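You operate a simulated robot arm through the tools that you are given. There is no shell and no other tool. Be economical: measure what you need, move in short steps, check, and stop when the job is done.

Carry out the task below with a simulated robot arm. There is one attempt and no reset: what you move stays moved.

TASK
Put the stiff brush and the clear cup in the blue basin.
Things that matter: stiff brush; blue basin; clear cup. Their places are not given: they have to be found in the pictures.

It is judged by the outcome, as a careful person would: the job done as asked, and still so three seconds after it is handed in. It fails if anything else is knocked over, pushed out of place, dropped, spilled or broken.

THE ROBOT
A 7-joint arm with a two-finger parallel gripper, fixed in place. Base frame: the origin is at the foot of the arm, x ahead of it, y to its left, z up; the work surface is at about z = 0. Lengths are in m, angles in rad, forces in N, time in s.
With the tool pointing down near the work surface it reaches from about 0.24 to 0.62 m from the base axis. Its first joint turns from -1.152 to 1.152 rad. Payload 2.6 kg.
Tool frame: the origin (TCP) lies between the finger pads and is the grasp point; the fingertips stand 0.03 m ahead of it; z points along the fingers, y is the line along which they close. The gripper opens to 0.094 m. The fingers are 0.028 m wide and 0.01 m thick; the gripper's body (0.05 by 0.096 m) begins 0.055 m behind the TCP.
Orientation is that of the tool frame in the base frame, as [roll, pitch, yaw] about the fixed x, y, z axes, in that order (R = Rz(yaw) Ry(pitch) Rx(roll)). With the fingers straight down and closing along the base's y, the tool's x points along the base's -x, its y along +y and its z along -z.

THE INTERFACE
- The arm moves only by the tool step_arm. Its argument "steps" is a list of rows, each a list of 7 numbers: the shift along the base's x, y, z in m, then the turn, a rotation vector about the base's x, y, z in rad, then the gripper command, from -1 (shut) to 1 (fully open), values between in proportion. In form: [[tx, ty, tz, ax, ay, az, fingers], ...]. A call has 1 to 10 rows; each row is the pose to reach, as a shift and turn from the pose commanded when the call began. A row lasts 0.2 s, in which the tool goes at most 0.05 m and 0.15 rad; a call with a longer step from one row to the next is refused whole, and so is a gripper value outside its range. A pose out of reach is approached as far as the arm can. The call stops where the force on the tool passes 40 N (or 10 N more than at its start, if that is more) or the arm is blocked; 0.2 s more then pass. The fingers move at their own pace (about 0.072 m/s each) and stop on an object; they squeeze with about 28 N. The grip force told is the motor's: it shows also when the fingers shut on nothing. Time passes only in rows, and 0.2 s behind the last, so rows that repeat a pose let the fingers close. It gives the time, the measured TCP pose, the force on the tool (base axes), the opening and the grip force at its end, in the units of the frame above (readings bear some noise).
- Cameras (640 x 400 px; columns grow to the right, rows downward): "scene" is fixed at [0.0185, 0.4178, 0.5716]; the picture's right is [-0.91, -0.42, 0.00], its down [-0.22, 0.46, -0.86] and it looks along [0.36, -0.78, -0.51] (base axes); focal length 322 px, centre (320, 200). "wrist" rides on the gripper at [-0.037, 0, -0.058] in the tool frame; the picture's right is [0.00, -1.00, 0.00], its down [0.97, 0.00, -0.24] and it looks along [0.24, 0.00, 0.97] (tool axes); focal length 218 px, centre (320, 200).
- capture(camera): a new picture of that camera. No time passes.
- measure_at(camera, pixels): for up to 12 pixels [column, row] of the newest picture of that camera ("zoom" is the newest enlarged one), the place [x, y, z] in the base frame of the surface seen there, good to about 0.002 m. No time passes.
- zoom(camera, box): a new picture of the part [left, top, right, bottom] of that camera's present view, enlarged. No time passes.
- sign_off(): hands the job in; it is judged then, once.

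Work in short steps. Measure before you move; look again where a grasp or a placing could have gone wrong, and mend it. You have 60 turns and 20 pictures in all, the two below and enlarged ones among them. Open the gripper and draw the arm clear of the work before you hand the job in, unless the task says otherwise; then end with one line.

The tools are called after "Emit:" by a JSON object that holds its "name" and its "arguments". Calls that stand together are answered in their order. step_arm: Moves the arm, as the interface text tells. Its arguments: {"type":"object","properties":{"steps":{"type":"array"}},"required":["steps"]} The other tools are called the same way: capture (camera) takes a picture; measure_at (camera, pixels) gives the place of the surface under pixels of a picture; zoom (camera, box) takes an enlarged picture of a part of a camera's view; sign_off () hands the job in.

At the start:

```text
time_s: 0.0
ee_pos: [0.4024, -0.1404, 0.3351]
orientation: [-3.141, 0.0, 3.14]
contact_force: [0.4, -0.5, -0.4]
width: 0.0941
gripper_force: 0.1
```

scene: 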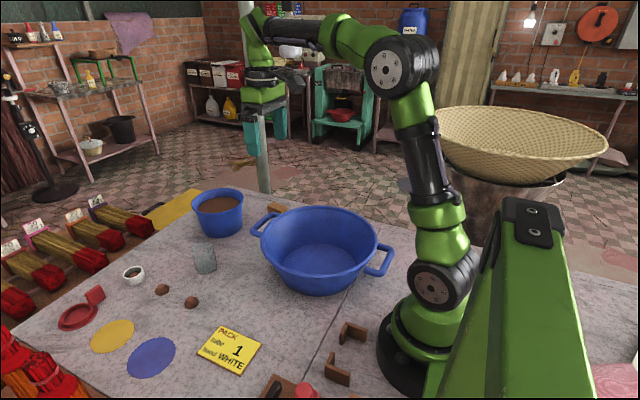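
wrist: 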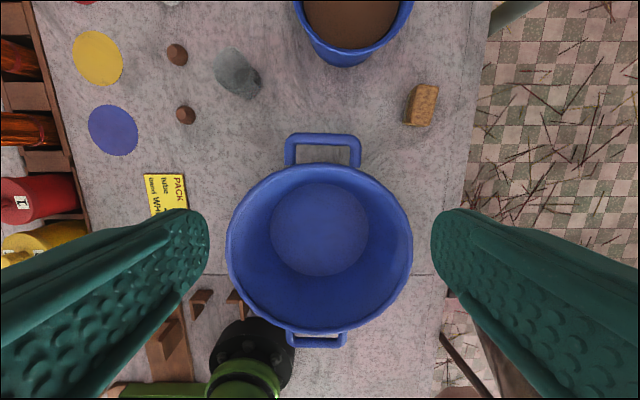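

The basin is in the middle, and the clear cup looks to be at scene (205,260) / wrist (238,75). The brush may be the brown block at wrist (422,105), so I zoom in on both.

Emit:
{"name": "zoom", "arguments": {"camera": "wrist", "box": [160, 0, 480, 200]}}

Emit:
{"name": "zoom", "arguments": {"camera": "scene", "box": [100, 170, 420, 370]}}

Emit:
{"name": "measure_at", "arguments": {"camera": "wrist", "pixels": [[422, 105], [412, 122], [432, 88], [238, 75], [250, 92], [228, 55], [320, 230], [320, 168], [320, 330], [228, 250], [412, 250], [323, 138]]}}

Emit:
{"name": "measure_at", "arguments": {"camera": "scene", "pixels": [[205, 248], [205, 260], [205, 271], [195, 258], [215, 258], [277, 207], [320, 208], [318, 294], [262, 240], [377, 245]]}}

```text
2.00 times, centred on (320, 100) of wrist
```

zoom: 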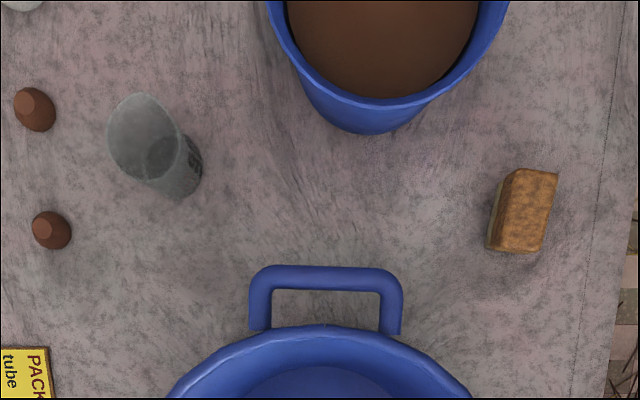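

```text
2.00 times, centred on (260, 270) of scene
```

zoom: 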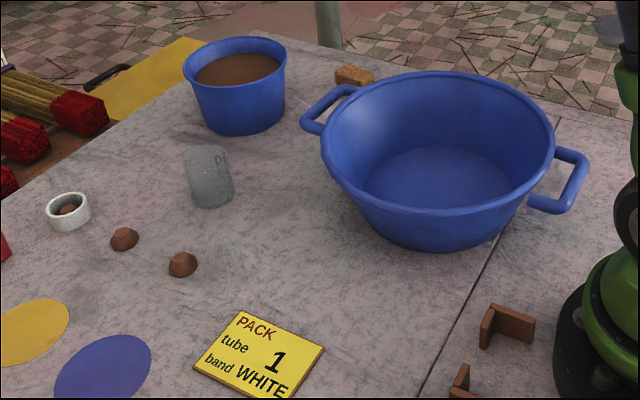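

```text
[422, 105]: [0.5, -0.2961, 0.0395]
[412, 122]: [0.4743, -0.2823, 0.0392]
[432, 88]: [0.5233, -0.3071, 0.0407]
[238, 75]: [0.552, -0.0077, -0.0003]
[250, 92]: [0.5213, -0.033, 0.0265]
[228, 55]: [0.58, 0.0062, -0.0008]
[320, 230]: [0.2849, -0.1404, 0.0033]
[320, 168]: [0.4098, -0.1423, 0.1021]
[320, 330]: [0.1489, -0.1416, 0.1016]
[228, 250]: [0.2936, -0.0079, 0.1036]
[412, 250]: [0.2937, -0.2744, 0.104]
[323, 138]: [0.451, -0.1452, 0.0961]
```

```text
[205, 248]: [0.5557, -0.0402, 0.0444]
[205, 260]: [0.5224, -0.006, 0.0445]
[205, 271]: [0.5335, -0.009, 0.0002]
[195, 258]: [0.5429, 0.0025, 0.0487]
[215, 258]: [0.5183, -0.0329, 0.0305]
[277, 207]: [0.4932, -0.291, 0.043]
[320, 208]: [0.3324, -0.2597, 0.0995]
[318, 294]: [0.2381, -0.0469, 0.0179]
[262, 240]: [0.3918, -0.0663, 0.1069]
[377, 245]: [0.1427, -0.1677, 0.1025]
```

The brown block could be the brush, but there are also objects at the table's edges, at scene (290,388) and (152,208). I check those before choosing.

Emit:
{"name": "zoom", "arguments": {"camera": "scene", "box": [220, 300, 380, 400]}}

Emit:
{"name": "zoom", "arguments": {"camera": "scene", "box": [240, 190, 304, 230]}}

Emit:
{"name": "zoom", "arguments": {"camera": "scene", "box": [0, 180, 208, 310]}}

```text
4.00 times, centred on (300, 350) of scene
```

zoom: 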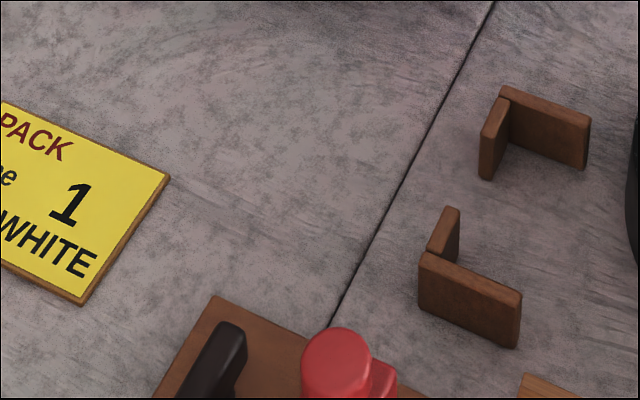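

```text
10.00 times, centred on (272, 210) of scene
```

zoom: 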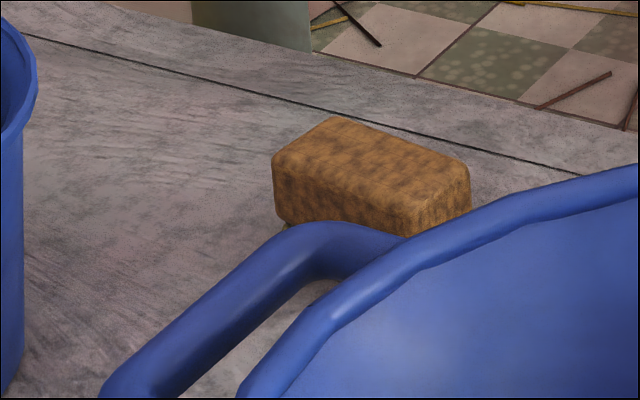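

```text
3.08 times, centred on (104, 245) of scene
```

zoom: 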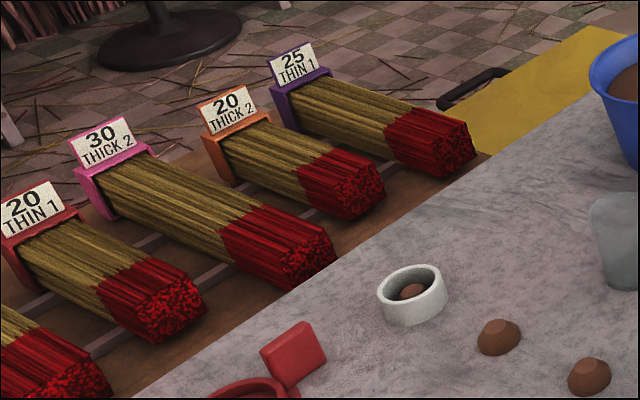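

The block might be a sponge and other parts of the table are unseen, so I carry the wrist camera to the left (+y) to survey it.

Emit:
{"name": "step_arm", "arguments": {"steps": [[0, 0.05, 0.02, 0, 0, 0, 1], [0, 0.1, 0.04, 0, 0, 0, 1], [0, 0.15, 0.06, 0, 0, 0, 1], [0, 0.2, 0.08, 0, 0, 0, 1], [0, 0.25, 0.08, 0, 0, 0, 1], [0, 0.3, 0.08, 0, 0, 0, 1], [0, 0.35, 0.08, 0, 0, 0, 1]]}}

Emit:
{"name": "capture", "arguments": {"camera": "wrist"}}

```text
refused: row 1 steps farther than a row can; nothing moved
```

```text
12 pictures are left
```

wrist: 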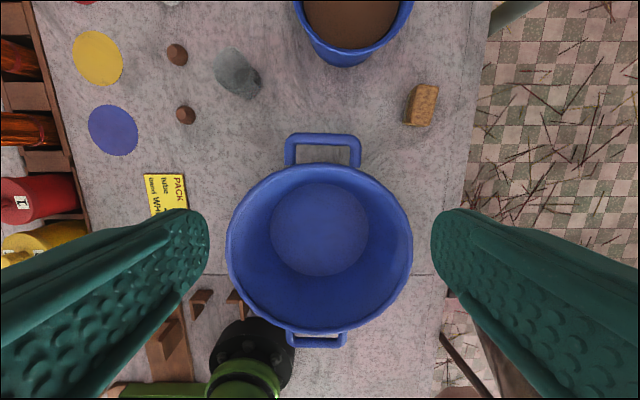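

The diagonal steps were over 0.05 m, so the call was refused. I retry with smaller ones.

Emit:
{"name": "step_arm", "arguments": {"steps": [[0, 0.045, 0.02, 0, 0, 0, 1], [0, 0.09, 0.04, 0, 0, 0, 1], [0, 0.135, 0.06, 0, 0, 0, 1], [0, 0.18, 0.08, 0, 0, 0, 1], [0, 0.225, 0.08, 0, 0, 0, 1], [0, 0.27, 0.08, 0, 0, 0, 1]]}}

```text
time_s: 1.4
ee_pos: [0.4042, 0.1311, 0.4174]
orientation: [3.141, 0.002, 3.141]
contact_force: [0.0, 0.2, -0.2]
width: 0.0939
gripper_force: 0.0
```

The arm is at y=0.13, z=0.417, so I take the survey pictures.

Emit:
{"name": "capture", "arguments": {"camera": "wrist"}}

Emit:
{"name": "capture", "arguments": {"camera": "scene"}}

```text
11 pictures are left
```

wrist: 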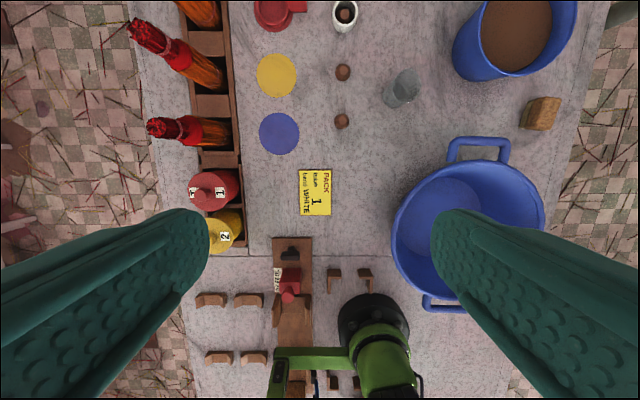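

```text
10 pictures are left
```

scene: 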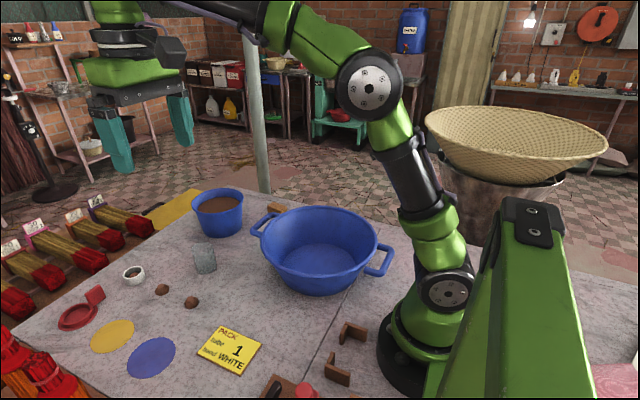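

No other brush is in sight, so the coir block must be the stiff brush. I go over the cup side next; zooming on the cup and brush to measure their edges first.

Emit:
{"name": "zoom", "arguments": {"camera": "wrist", "box": [368, 50, 432, 120]}}

Emit:
{"name": "measure_at", "arguments": {"camera": "wrist", "pixels": [[528, 97], [558, 97], [548, 129], [522, 124], [405, 70], [415, 72], [415, 95], [400, 105], [388, 100], [384, 92], [398, 95], [490, 80]]}}

```text
5.71 times, centred on (400, 85) of wrist
```

zoom: 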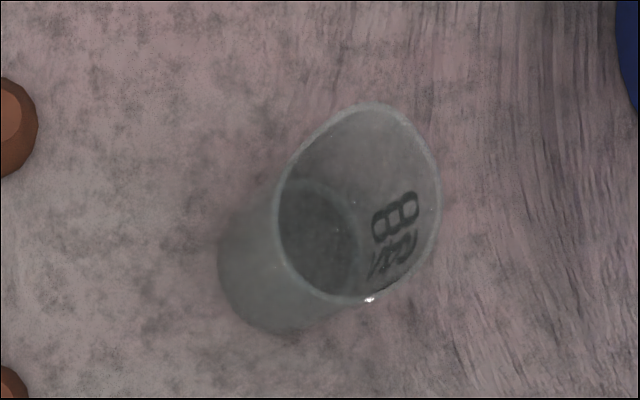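

```text
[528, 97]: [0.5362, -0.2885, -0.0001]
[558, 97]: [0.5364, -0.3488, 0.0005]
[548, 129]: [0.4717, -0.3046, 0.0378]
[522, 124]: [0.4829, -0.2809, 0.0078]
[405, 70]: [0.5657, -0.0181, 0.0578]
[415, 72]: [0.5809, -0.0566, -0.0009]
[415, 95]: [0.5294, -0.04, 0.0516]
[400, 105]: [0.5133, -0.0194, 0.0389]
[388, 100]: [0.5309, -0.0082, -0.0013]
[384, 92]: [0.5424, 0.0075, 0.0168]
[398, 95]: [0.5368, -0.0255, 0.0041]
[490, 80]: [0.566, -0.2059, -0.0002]
```

The cup is upright, with its rim ellipse centred at about zoom (357,200). I measure its rim and base.

Emit:
{"name": "measure_at", "arguments": {"camera": "zoom", "pixels": [[357, 105], [275, 225], [278, 210], [340, 297], [439, 190], [438, 210], [370, 297], [222, 260], [280, 330], [300, 150], [415, 130], [310, 230]]}}

Emit:
{"name": "measure_at", "arguments": {"camera": "wrist", "pixels": [[540, 112], [536, 98], [560, 99], [552, 126], [530, 125], [527, 110], [537, 128], [545, 98], [555, 112]]}}

```text
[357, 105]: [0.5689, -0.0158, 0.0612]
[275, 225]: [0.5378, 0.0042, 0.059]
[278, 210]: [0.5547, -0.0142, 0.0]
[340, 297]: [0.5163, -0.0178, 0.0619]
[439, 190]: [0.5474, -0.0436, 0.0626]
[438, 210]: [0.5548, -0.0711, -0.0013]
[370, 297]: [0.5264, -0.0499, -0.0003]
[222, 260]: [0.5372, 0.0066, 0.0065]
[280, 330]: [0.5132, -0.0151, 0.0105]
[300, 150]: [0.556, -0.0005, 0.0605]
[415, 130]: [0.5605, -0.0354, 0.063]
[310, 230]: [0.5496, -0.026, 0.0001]
```

```text
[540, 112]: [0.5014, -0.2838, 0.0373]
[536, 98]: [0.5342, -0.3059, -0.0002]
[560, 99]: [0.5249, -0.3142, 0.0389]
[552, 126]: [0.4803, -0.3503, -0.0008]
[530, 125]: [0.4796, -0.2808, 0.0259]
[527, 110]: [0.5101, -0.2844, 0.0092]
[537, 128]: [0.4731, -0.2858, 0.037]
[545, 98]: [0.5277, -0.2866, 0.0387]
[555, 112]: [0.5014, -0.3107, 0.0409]
```

The cup is centred at about (0.542,-0.019), with a diameter of about 0.05 and a height of 0.062. The brush is centred at about (0.500,-0.296), 0.03 by 0.057 by 0.04, turned about -0.2 rad. I measure the bucket rim and basin floor for clearance.

Emit:
{"name": "measure_at", "arguments": {"camera": "scene", "pixels": [[218, 215], [240, 205], [243, 198], [193, 203], [282, 262], [318, 270], [355, 262], [318, 246], [290, 250], [345, 250]]}}

Emit:
{"name": "measure_at", "arguments": {"camera": "wrist", "pixels": [[454, 50], [480, 80], [510, 76], [560, 55], [574, 20], [450, 185]]}}

```text
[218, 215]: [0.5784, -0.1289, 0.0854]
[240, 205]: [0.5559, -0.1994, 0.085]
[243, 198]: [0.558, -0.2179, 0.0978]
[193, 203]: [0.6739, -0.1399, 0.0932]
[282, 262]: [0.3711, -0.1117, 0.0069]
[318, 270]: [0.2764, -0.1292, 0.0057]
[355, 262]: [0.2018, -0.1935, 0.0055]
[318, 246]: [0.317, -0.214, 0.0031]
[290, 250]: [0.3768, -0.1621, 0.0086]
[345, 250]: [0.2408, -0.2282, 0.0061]
```

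```text
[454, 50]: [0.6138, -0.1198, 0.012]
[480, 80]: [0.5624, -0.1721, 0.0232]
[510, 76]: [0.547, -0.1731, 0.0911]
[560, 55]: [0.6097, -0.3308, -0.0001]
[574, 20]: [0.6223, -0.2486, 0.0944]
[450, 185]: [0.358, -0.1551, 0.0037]
```

The gripper has clearance at both objects. I move above the brush at z≈0.25, with the yaw turned -0.2.

Emit:
{"name": "step_arm", "arguments": {"steps": [[0.01, -0.043, -0.016, 0, 0, -0.02, 1], [0.02, -0.086, -0.032, 0, 0, -0.04, 1], [0.03, -0.129, -0.048, 0, 0, -0.06, 1], [0.04, -0.172, -0.064, 0, 0, -0.08, 1], [0.05, -0.215, -0.08, 0, 0, -0.1, 1], [0.06, -0.258, -0.096, 0, 0, -0.12, 1], [0.07, -0.301, -0.112, 0, 0, -0.14, 0.7], [0.08, -0.344, -0.128, 0, 0, -0.16, 0.5], [0.09, -0.387, -0.144, 0, 0, -0.18, 0.5], [0.097, -0.426, -0.165, 0, 0, -0.2, 0.5]]}}

Emit:
{"name": "zoom", "arguments": {"camera": "wrist", "box": [220, 50, 420, 250]}}

```text
time_s: 3.6
ee_pos: [0.5009, -0.2891, 0.2473]
orientation: [3.141, 0.0, 2.942]
contact_force: [0.2, -0.6, -0.8]
width: 0.0706
gripper_force: 0.2
out of reach, approached as far as the arm can: row 10
```

```text
2.00 times, centred on (320, 150) of wrist
```

zoom: 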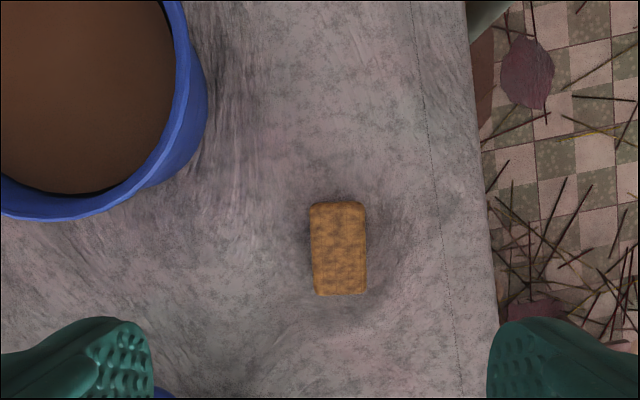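

The brush is aligned with the fingers and lies a little to the right of centre. I measure its top.

Emit:
{"name": "measure_at", "arguments": {"camera": "zoom", "pixels": [[316, 208], [360, 208], [317, 290], [362, 290], [339, 249], [313, 250], [364, 250]]}}

```text
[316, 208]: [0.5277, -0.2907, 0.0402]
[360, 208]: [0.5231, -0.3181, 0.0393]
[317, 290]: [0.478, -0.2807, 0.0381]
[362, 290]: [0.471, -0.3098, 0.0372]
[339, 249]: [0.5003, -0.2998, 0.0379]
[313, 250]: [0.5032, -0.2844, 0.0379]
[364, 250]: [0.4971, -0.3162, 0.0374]
```

The brush centre is (0.500,-0.300). I descend partway while correcting y.

Emit:
{"name": "step_arm", "arguments": {"steps": [[0, -0.004, -0.045, 0, 0, 0, 0.5], [0, -0.008, -0.09, 0, 0, 0, 0.5], [0, -0.01, -0.13, 0, 0, 0, 0.5], [0, -0.01, -0.13, 0, 0, 0, 0.5]]}}

```text
time_s: 4.6
ee_pos: [0.5003, -0.2972, 0.1181]
orientation: [3.141, 0.002, 2.941]
contact_force: [0.7, -0.7, 0.7]
width: 0.0709
gripper_force: 0.0
```

The pose is now (0.500,-0.297,0.118). I go down to z≈0.037 and close.

Emit:
{"name": "step_arm", "arguments": {"steps": [[0, -0.002, -0.04, 0, 0, 0, 0.5], [0, -0.002, -0.07, 0, 0, 0, 0.5], [0, -0.002, -0.081, 0, 0, 0, 0.5], [0, -0.002, -0.081, 0, 0, 0, -1], [0, -0.002, -0.081, 0, 0, 0, -1], [0, -0.002, -0.081, 0, 0, 0, -1], [0, -0.002, -0.081, 0, 0, 0, -1]]}}

```text
time_s: 6.2
ee_pos: [0.5001, -0.2996, 0.038]
orientation: [-3.141, -0.001, 2.941]
contact_force: [-0.2, 0.3, -1.0]
width: 0.0375
gripper_force: 28.5
```

The brush is gripped (width 0.0375, 28 N). I lift it straight up to z≈0.21.

Emit:
{"name": "step_arm", "arguments": {"steps": [[0, 0, 0.04, 0, 0, 0, -1], [0, 0, 0.085, 0, 0, 0, -1], [0, 0, 0.13, 0, 0, 0, -1], [0, 0, 0.17, 0, 0, 0, -1], [-0.035, 0.023, 0.17, 0, 0, 0.03, -1], [-0.07, 0.046, 0.17, 0, 0, 0.06, -1], [-0.105, 0.069, 0.17, 0, 0, 0.09, -1], [-0.14, 0.092, 0.17, 0, 0, 0.12, -1], [-0.175, 0.115, 0.17, 0, 0, 0.15, -1], [-0.21, 0.138, 0.17, 0, 0, 0.18, -1]]}}

```text
time_s: 8.4
ee_pos: [0.2911, -0.1619, 0.209]
orientation: [3.142, 0.0, 3.122]
contact_force: [0.0, 0.9, -0.1]
width: 0.0
gripper_force: 28.0
```

The opening reads 0, so the brush has slipped out of the grip. I look for it.

Emit:
{"name": "capture", "arguments": {"camera": "scene"}}

Emit:
{"name": "capture", "arguments": {"camera": "wrist"}}

```text
7 pictures are left
```

scene: 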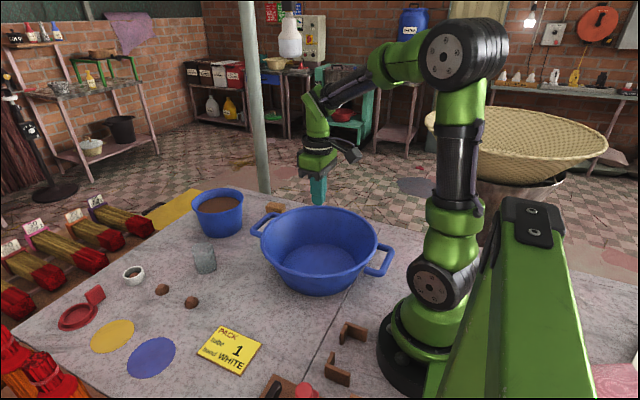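

```text
6 pictures are left
```

wrist: 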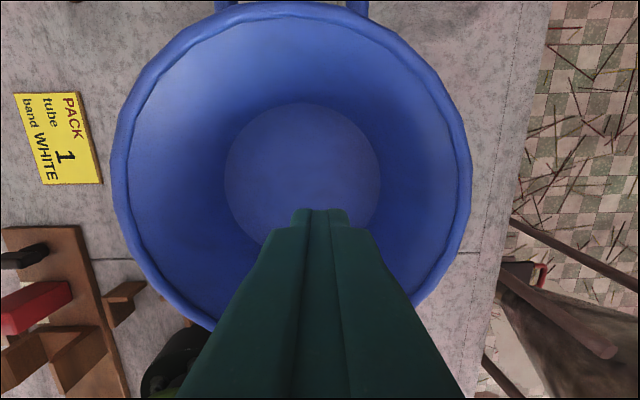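

The brush still seems to be at its old spot (scene (275,207)), so it slipped during the lift. I go back above it, opening the gripper on the way, to look.

Emit:
{"name": "step_arm", "arguments": {"steps": [[0.035, -0.023, 0, 0, 0, -0.03, -1], [0.07, -0.046, 0, 0, 0, -0.06, 0.5], [0.105, -0.069, 0, 0, 0, -0.09, 0.5], [0.14, -0.092, 0, 0, 0, -0.12, 0.5], [0.175, -0.115, 0, 0, 0, -0.15, 0.5], [0.21, -0.138, 0, 0, 0, -0.18, 0.5], [0.21, -0.138, 0, 0, 0, -0.18, 0.5]]}}

Emit:
{"name": "zoom", "arguments": {"camera": "wrist", "box": [220, 50, 420, 250]}}

Emit:
{"name": "measure_at", "arguments": {"camera": "scene", "pixels": [[268, 204], [275, 206], [283, 208]]}}

```text
time_s: 10.0
ee_pos: [0.5019, -0.2992, 0.2086]
orientation: [-3.142, -0.001, 2.942]
contact_force: [0.4, -0.5, 0.2]
width: 0.0704
gripper_force: 0.1
```

```text
2.00 times, centred on (320, 150) of wrist
```

zoom: 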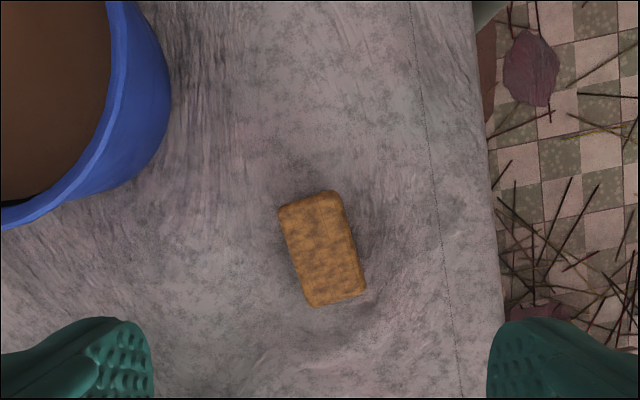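

```text
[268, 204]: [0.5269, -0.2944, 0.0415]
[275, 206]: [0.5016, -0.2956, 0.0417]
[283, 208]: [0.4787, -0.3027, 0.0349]
```

The brush is upright and nearly in place, but has rotated by about 0.2 rad. I re-measure it.

Emit:
{"name": "measure_at", "arguments": {"camera": "zoom", "pixels": [[284, 210], [336, 196], [312, 300], [361, 289], [322, 248], [299, 256], [346, 242], [310, 202], [337, 296]]}}

```text
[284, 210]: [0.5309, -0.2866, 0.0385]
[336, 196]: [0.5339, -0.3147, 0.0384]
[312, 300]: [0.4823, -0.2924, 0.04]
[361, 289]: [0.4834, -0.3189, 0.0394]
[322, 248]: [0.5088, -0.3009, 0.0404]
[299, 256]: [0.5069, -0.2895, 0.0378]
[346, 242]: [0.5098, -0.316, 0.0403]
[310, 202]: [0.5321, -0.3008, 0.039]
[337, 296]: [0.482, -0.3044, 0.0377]
```

The brush centre is now (0.508,-0.303) and its axis is at about +0.08 rad. I turn the tool +0.28, go a bit deeper (z≈0.034), close, and lift a few mm slowly to test the grip.

Emit:
{"name": "step_arm", "arguments": {"steps": [[0.003, -0.002, -0.04, 0, 0, 0.14, 0.5], [0.006, -0.004, -0.085, 0, 0, 0.28, 0.5], [0.006, -0.004, -0.125, 0, 0, 0.28, 0.5], [0.006, -0.004, -0.155, 0, 0, 0.28, 0.5], [0.006, -0.004, -0.174, 0, 0, 0.28, 0.5], [0.006, -0.004, -0.174, 0, 0, 0.28, -1], [0.006, -0.004, -0.174, 0, 0, 0.28, -1], [0.006, -0.004, -0.174, 0, 0, 0.28, -1], [0.006, -0.004, -0.174, 0, 0, 0.28, -1], [0.006, -0.004, -0.174, 0, 0, 0.28, -1]]}}

```text
time_s: 12.2
ee_pos: [0.5078, -0.3021, 0.034]
orientation: [-3.14, 0.0, -3.061]
contact_force: [0.5, -0.1, -0.2]
width: 0.0375
gripper_force: 27.9
```

Emit:
{"name": "step_arm", "arguments": {"steps": [[0, 0, 0.003, 0, 0, 0, -1], [0, 0, 0.006, 0, 0, 0, -1], [0, 0, 0.01, 0, 0, 0, -1], [0, 0, 0.015, 0, 0, 0, -1], [0, 0, 0.015, 0, 0, 0, -1]]}}

```text
time_s: 13.4
ee_pos: [0.5073, -0.3032, 0.0485]
orientation: [3.141, 0.0, -3.06]
contact_force: [0.7, -0.6, -1.4]
width: 0.0376
gripper_force: 28.8
```

It holds after 15 mm (width 0.0376). I raise it gently a bit more, checking for slip.

Emit:
{"name": "step_arm", "arguments": {"steps": [[0, 0, 0.005, 0, 0, 0, -1], [0, 0, 0.012, 0, 0, 0, -1], [0, 0, 0.02, 0, 0, 0, -1], [0, 0, 0.02, 0, 0, 0, -1]]}}

Emit:
{"name": "zoom", "arguments": {"camera": "scene", "box": [220, 130, 348, 230]}}

```text
time_s: 14.4
ee_pos: [0.5065, -0.3018, 0.0688]
orientation: [3.141, -0.001, -3.062]
contact_force: [-0.1, -0.1, -0.8]
width: 0.0378
gripper_force: 28.0
```

```text
4.00 times, centred on (284, 180) of scene
```

zoom: 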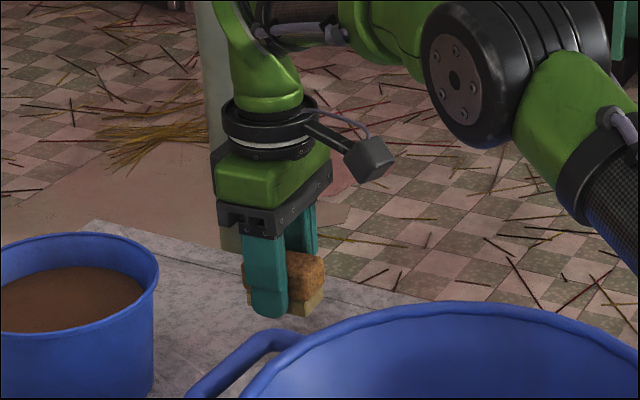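

The brush is off the table and well held. I continue slowly upwards to z≈0.18.

Emit:
{"name": "step_arm", "arguments": {"steps": [[0, 0, 0.008, 0, 0, 0, -1], [0, 0, 0.02, 0, 0, 0, -1], [0, 0, 0.032, 0, 0, 0, -1], [0, 0, 0.044, 0, 0, 0, -1], [0, 0, 0.056, 0, 0, 0, -1], [0, 0, 0.068, 0, 0, 0, -1], [0, 0, 0.08, 0, 0, 0, -1], [0, 0, 0.092, 0, 0, 0, -1], [0, 0, 0.104, 0, 0, 0, -1], [0, 0, 0.11, 0, 0, 0, -1]]}}

```text
time_s: 16.6
ee_pos: [0.5076, -0.3022, 0.1791]
orientation: [3.141, 0.0, -3.062]
contact_force: [-0.3, -0.1, 0.0]
width: 0.0375
gripper_force: 28.0
```

It is still held. I move slowly across to above the basin's near half (0.257,-0.14).

Emit:
{"name": "step_arm", "arguments": {"steps": [[-0.012, 0.008, 0, 0, 0, 0, -1], [-0.035, 0.022, 0, 0, 0, 0, -1], [-0.062, 0.04, 0, 0, 0, 0, -1], [-0.09, 0.058, 0, 0, 0, 0, -1], [-0.12, 0.077, 0, 0, 0, 0, -1], [-0.15, 0.097, 0, 0, 0, 0, -1], [-0.18, 0.116, 0, 0, 0, 0, -1], [-0.21, 0.135, 0, 0, 0, 0, -1], [-0.235, 0.151, 0, 0, 0, 0, -1], [-0.25, 0.162, 0, 0, 0, 0, -1]]}}

```text
time_s: 18.8
ee_pos: [0.2575, -0.1414, 0.1776]
orientation: [-3.141, 0.002, -3.061]
contact_force: [-0.3, 0.4, -0.3]
width: 0.0378
gripper_force: 28.1
```

It arrived still gripped. I lower it to just over the floor (TCP z≈0.041) and open.

Emit:
{"name": "step_arm", "arguments": {"steps": [[0, 0, -0.025, 0, 0, 0, -1], [0, 0, -0.05, 0, 0, 0, -1], [0, 0, -0.075, 0, 0, 0, -1], [0, 0, -0.1, 0, 0, 0, -1], [0, 0, -0.12, 0, 0, 0, -1], [0, 0, -0.13, 0, 0, 0, -1], [0, 0, -0.136, 0, 0, 0, -1], [0, 0, -0.136, 0, 0, 0, -1]]}}

```text
time_s: 20.6
ee_pos: [0.2577, -0.1411, 0.0431]
orientation: [3.14, 0.0, -3.062]
contact_force: [0.3, 0.0, -0.9]
width: 0.0378
gripper_force: 28.2
```

Emit:
{"name": "step_arm", "arguments": {"steps": [[0, 0, -0.002, 0, 0, 0, -1], [0, 0, -0.002, 0, 0, 0, 0.4], [0, 0, -0.002, 0, 0, 0, 0.4], [0, 0, -0.002, 0, 0, 0, 0.4], [0, 0, 0.03, 0, 0, 0, 0.4], [0, 0, 0.07, 0, 0, 0, 0.4], [0, 0, 0.11, 0, 0, 0, 0.5], [0, 0, 0.15, 0, 0, 0, 0.5]]}}

Emit:
{"name": "capture", "arguments": {"camera": "wrist"}}

```text
time_s: 22.4
ee_pos: [0.2564, -0.1406, 0.1932]
orientation: [-3.141, 0.001, -3.062]
contact_force: [-0.5, -0.8, 0.2]
width: 0.0704
gripper_force: 0.1
```

```text
3 pictures are left
```

wrist: 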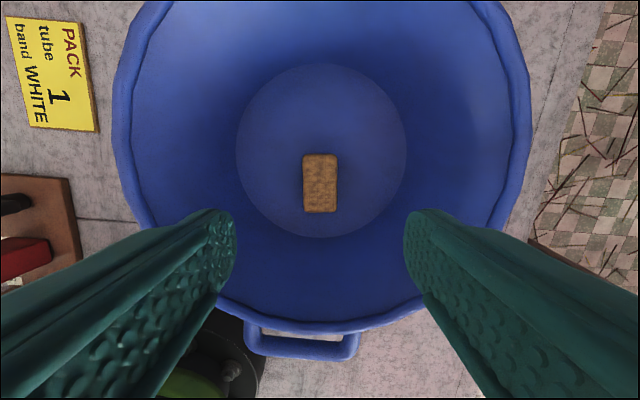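

The brush sits upright on the basin floor at wrist (320,183). I measure where the cup can go in front of it.

Emit:
{"name": "measure_at", "arguments": {"camera": "wrist", "pixels": [[320, 156], [320, 210], [320, 70], [320, 110], [240, 150], [404, 150], [320, 235]]}}

```text
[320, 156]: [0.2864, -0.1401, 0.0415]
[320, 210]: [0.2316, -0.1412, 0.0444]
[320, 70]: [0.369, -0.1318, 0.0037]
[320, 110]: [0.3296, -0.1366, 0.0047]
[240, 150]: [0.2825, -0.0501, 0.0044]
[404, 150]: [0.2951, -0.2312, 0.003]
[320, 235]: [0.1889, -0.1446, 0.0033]
```

The clear spot for the cup is at (0.329,-0.137). I move above the cup.

Emit:
{"name": "step_arm", "arguments": {"steps": [[0.036, 0.0152, 0, 0, 0, -0.01, 0.8], [0.072, 0.0304, 0, 0, 0, -0.02, 0.8], [0.108, 0.0456, 0, 0, 0, -0.03, 0.8], [0.144, 0.0608, 0, 0, 0, -0.04, 0.8], [0.18, 0.076, 0, 0, 0, -0.05, 0.8], [0.216, 0.0912, 0, 0, 0, -0.06, 0.8], [0.252, 0.1064, 0, 0, 0, -0.07, 0.8], [0.286, 0.1216, -0.01, 0, 0, -0.08, 0.8], [0.286, 0.1216, -0.02, 0, 0, -0.08, 0.8]]}}

Emit:
{"name": "zoom", "arguments": {"camera": "wrist", "box": [240, 100, 400, 200]}}

```text
time_s: 24.4
ee_pos: [0.5446, -0.0201, 0.1731]
orientation: [-3.141, 0.001, 3.142]
contact_force: [-0.3, -1.1, -0.2]
width: 0.0848
gripper_force: 0.0
```

```text
4.00 times, centred on (320, 150) of wrist
```

zoom: 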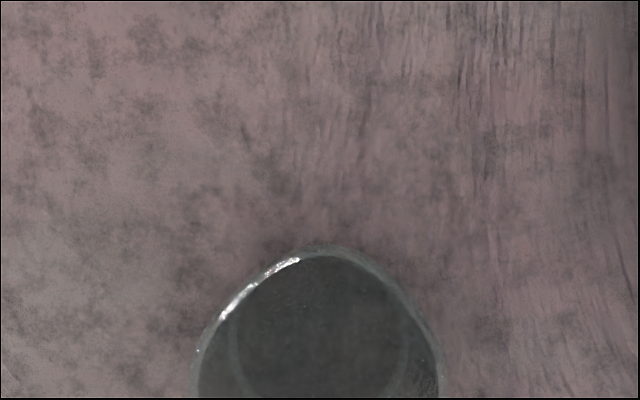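

The cup rim is centred at column ~319, so y is aligned. I check a few rim points.

Emit:
{"name": "measure_at", "arguments": {"camera": "zoom", "pixels": [[320, 251], [200, 365], [437, 365], [240, 300], [265, 275], [400, 295]]}}

```text
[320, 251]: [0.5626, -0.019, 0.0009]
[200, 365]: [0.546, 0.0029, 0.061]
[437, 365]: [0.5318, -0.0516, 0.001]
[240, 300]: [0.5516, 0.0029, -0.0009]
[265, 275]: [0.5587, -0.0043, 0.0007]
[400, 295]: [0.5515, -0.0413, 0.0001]
```

The position agrees with the cup centre (0.542,-0.019). I descend to z≈0.04 and close.

Emit:
{"name": "step_arm", "arguments": {"steps": [[-0.001, 0.001, -0.04, 0, 0, 0, 0.8], [-0.002, 0.001, -0.08, 0, 0, 0, 0.8], [-0.002, 0.001, -0.115, 0, 0, 0, 0.8], [-0.002, 0.001, -0.133, 0, 0, 0, 0.8], [-0.002, 0.001, -0.133, 0, 0, 0, 0.3], [-0.002, 0.001, -0.133, 0, 0, 0, -0.1], [-0.002, 0.001, -0.133, 0, 0, 0, -0.5], [-0.002, 0.001, -0.133, 0, 0, 0, -1], [-0.002, 0.001, -0.133, 0, 0, 0, -1]]}}

```text
time_s: 26.4
ee_pos: [0.5412, -0.0171, 0.0397]
orientation: [3.141, 0.0, -3.142]
contact_force: [0.0, 0.5, 0.1]
width: 0.0492
gripper_force: 27.6
```

The cup is gripped at 0.049 m. I lift it slowly.

Emit:
{"name": "step_arm", "arguments": {"steps": [[0, 0, 0.004, 0, 0, 0, -1], [0, 0, 0.012, 0, 0, 0, -1], [0, 0, 0.024, 0, 0, 0, -1], [0, 0, 0.038, 0, 0, 0, -1], [0, 0, 0.054, 0, 0, 0, -1], [0, 0, 0.072, 0, 0, 0, -1], [0, 0, 0.09, 0, 0, 0, -1], [0, 0, 0.11, 0, 0, 0, -1], [0, 0, 0.13, 0, 0, 0, -1], [0, 0, 0.14, 0, 0, 0, -1]]}}

```text
time_s: 28.6
ee_pos: [0.5409, -0.019, 0.1803]
orientation: [-3.142, 0.002, 3.14]
contact_force: [1.0, -1.0, -0.8]
width: 0.0494
gripper_force: 28.5
```

The cup is held, its bottom at about z=0.14. I carry it slowly above (0.330,-0.137).

Emit:
{"name": "step_arm", "arguments": {"steps": [[-0.01, -0.006, 0, 0, 0, 0, -1], [-0.03, -0.017, 0, 0, 0, 0, -1], [-0.053, -0.03, 0, 0, 0, 0, -1], [-0.078, -0.044, 0, 0, 0, 0, -1], [-0.103, -0.058, 0, 0, 0, 0, -1], [-0.128, -0.072, 0, 0, 0, 0, -1], [-0.153, -0.086, 0, 0, 0, 0, -1], [-0.178, -0.1, 0, 0, 0, 0, -1], [-0.2, -0.112, 0, 0, 0, 0, -1], [-0.21, -0.118, 0, 0, 0, 0, -1]]}}

```text
time_s: 30.8
ee_pos: [0.3305, -0.1367, 0.1798]
orientation: [3.141, 0.0, 3.141]
contact_force: [0.4, 0.2, 0.2]
width: 0.0494
gripper_force: 28.3
```

It is still held. I lower it to just above the basin floor (TCP z≈0.046).

Emit:
{"name": "step_arm", "arguments": {"steps": [[0, 0, -0.025, 0, 0, 0, -1], [0, 0, -0.05, 0, 0, 0, -1], [0, 0, -0.075, 0, 0, 0, -1], [0, 0, -0.1, 0, 0, 0, -1], [0, 0, -0.12, 0, 0, 0, -1], [0, 0, -0.13, 0, 0, 0, -1], [0, 0, -0.134, 0, 0, 0, -1], [0, 0, -0.134, 0, 0, 0, -1]]}}

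```text
time_s: 32.6
ee_pos: [0.3319, -0.1357, 0.046]
orientation: [3.141, 0.0, 3.141]
contact_force: [-0.1, -0.1, -0.9]
width: 0.0495
gripper_force: 28.5
```

No contact yet, so I go 2 mm lower, open, and withdraw straight up.

Emit:
{"name": "step_arm", "arguments": {"steps": [[0, 0, -0.002, 0, 0, 0, -1], [0, 0, -0.002, 0, 0, 0, 0.2], [0, 0, -0.002, 0, 0, 0, 0.6], [0, 0, -0.002, 0, 0, 0, 0.6], [0, 0, -0.002, 0, 0, 0, 0.6], [0, 0, 0.03, 0, 0, 0, 0.6], [0, 0, 0.07, 0, 0, 0, 0.6], [0, 0, 0.11, 0, 0, 0, 0.6], [0, 0, 0.15, 0, 0, 0, 0.6], [0, 0, 0.19, 0, 0, 0, 0.6]]}}

Emit:
{"name": "capture", "arguments": {"camera": "wrist"}}

Emit:
{"name": "capture", "arguments": {"camera": "scene"}}

```text
time_s: 34.8
ee_pos: [0.3311, -0.1376, 0.237]
orientation: [3.142, 0.001, 3.141]
contact_force: [-0.2, -0.5, 0.5]
width: 0.0752
gripper_force: 0.1
```

```text
1 pictures are left
```

wrist: 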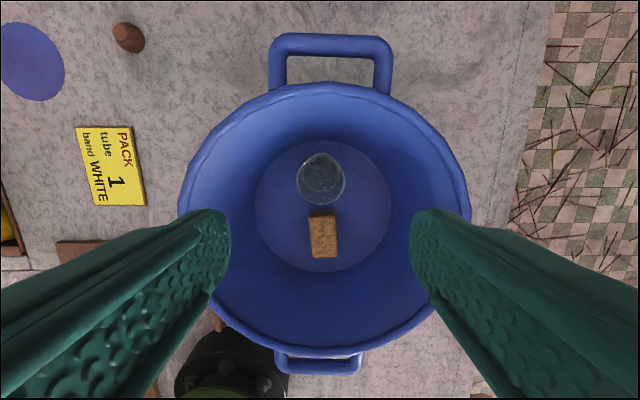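

```text
0 pictures are left
```

scene: 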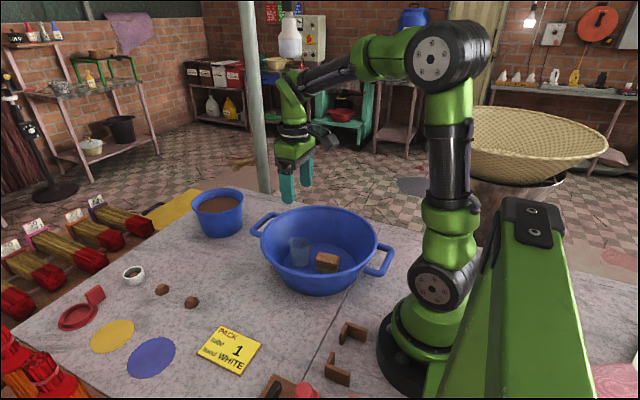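

Both the cup (upright) and the brush are in the basin, and nothing else has moved. I raise the arm a little further and hand in.

Emit:
{"name": "step_arm", "arguments": {"steps": [[0, 0, 0.04, 0, 0, 0, 0.6], [0, 0, 0.08, 0, 0, 0, 0.6], [0, 0, 0.1, 0, 0, 0, 0.6]]}}

Emit:
{"name": "sign_off", "arguments": {}}

```text
time_s: 35.6
ee_pos: [0.3301, -0.1365, 0.3363]
orientation: [-3.141, -0.001, -3.141]
contact_force: [-0.4, 1.3, -0.5]
width: 0.075
gripper_force: 0.0
```

```text
The job is handed in.
```

The stiff brush and the clear cup are both standing upright in the blue basin; the brush slipped from the first grip but stayed upright near its spot, and in the final pictures nothing else had moved.
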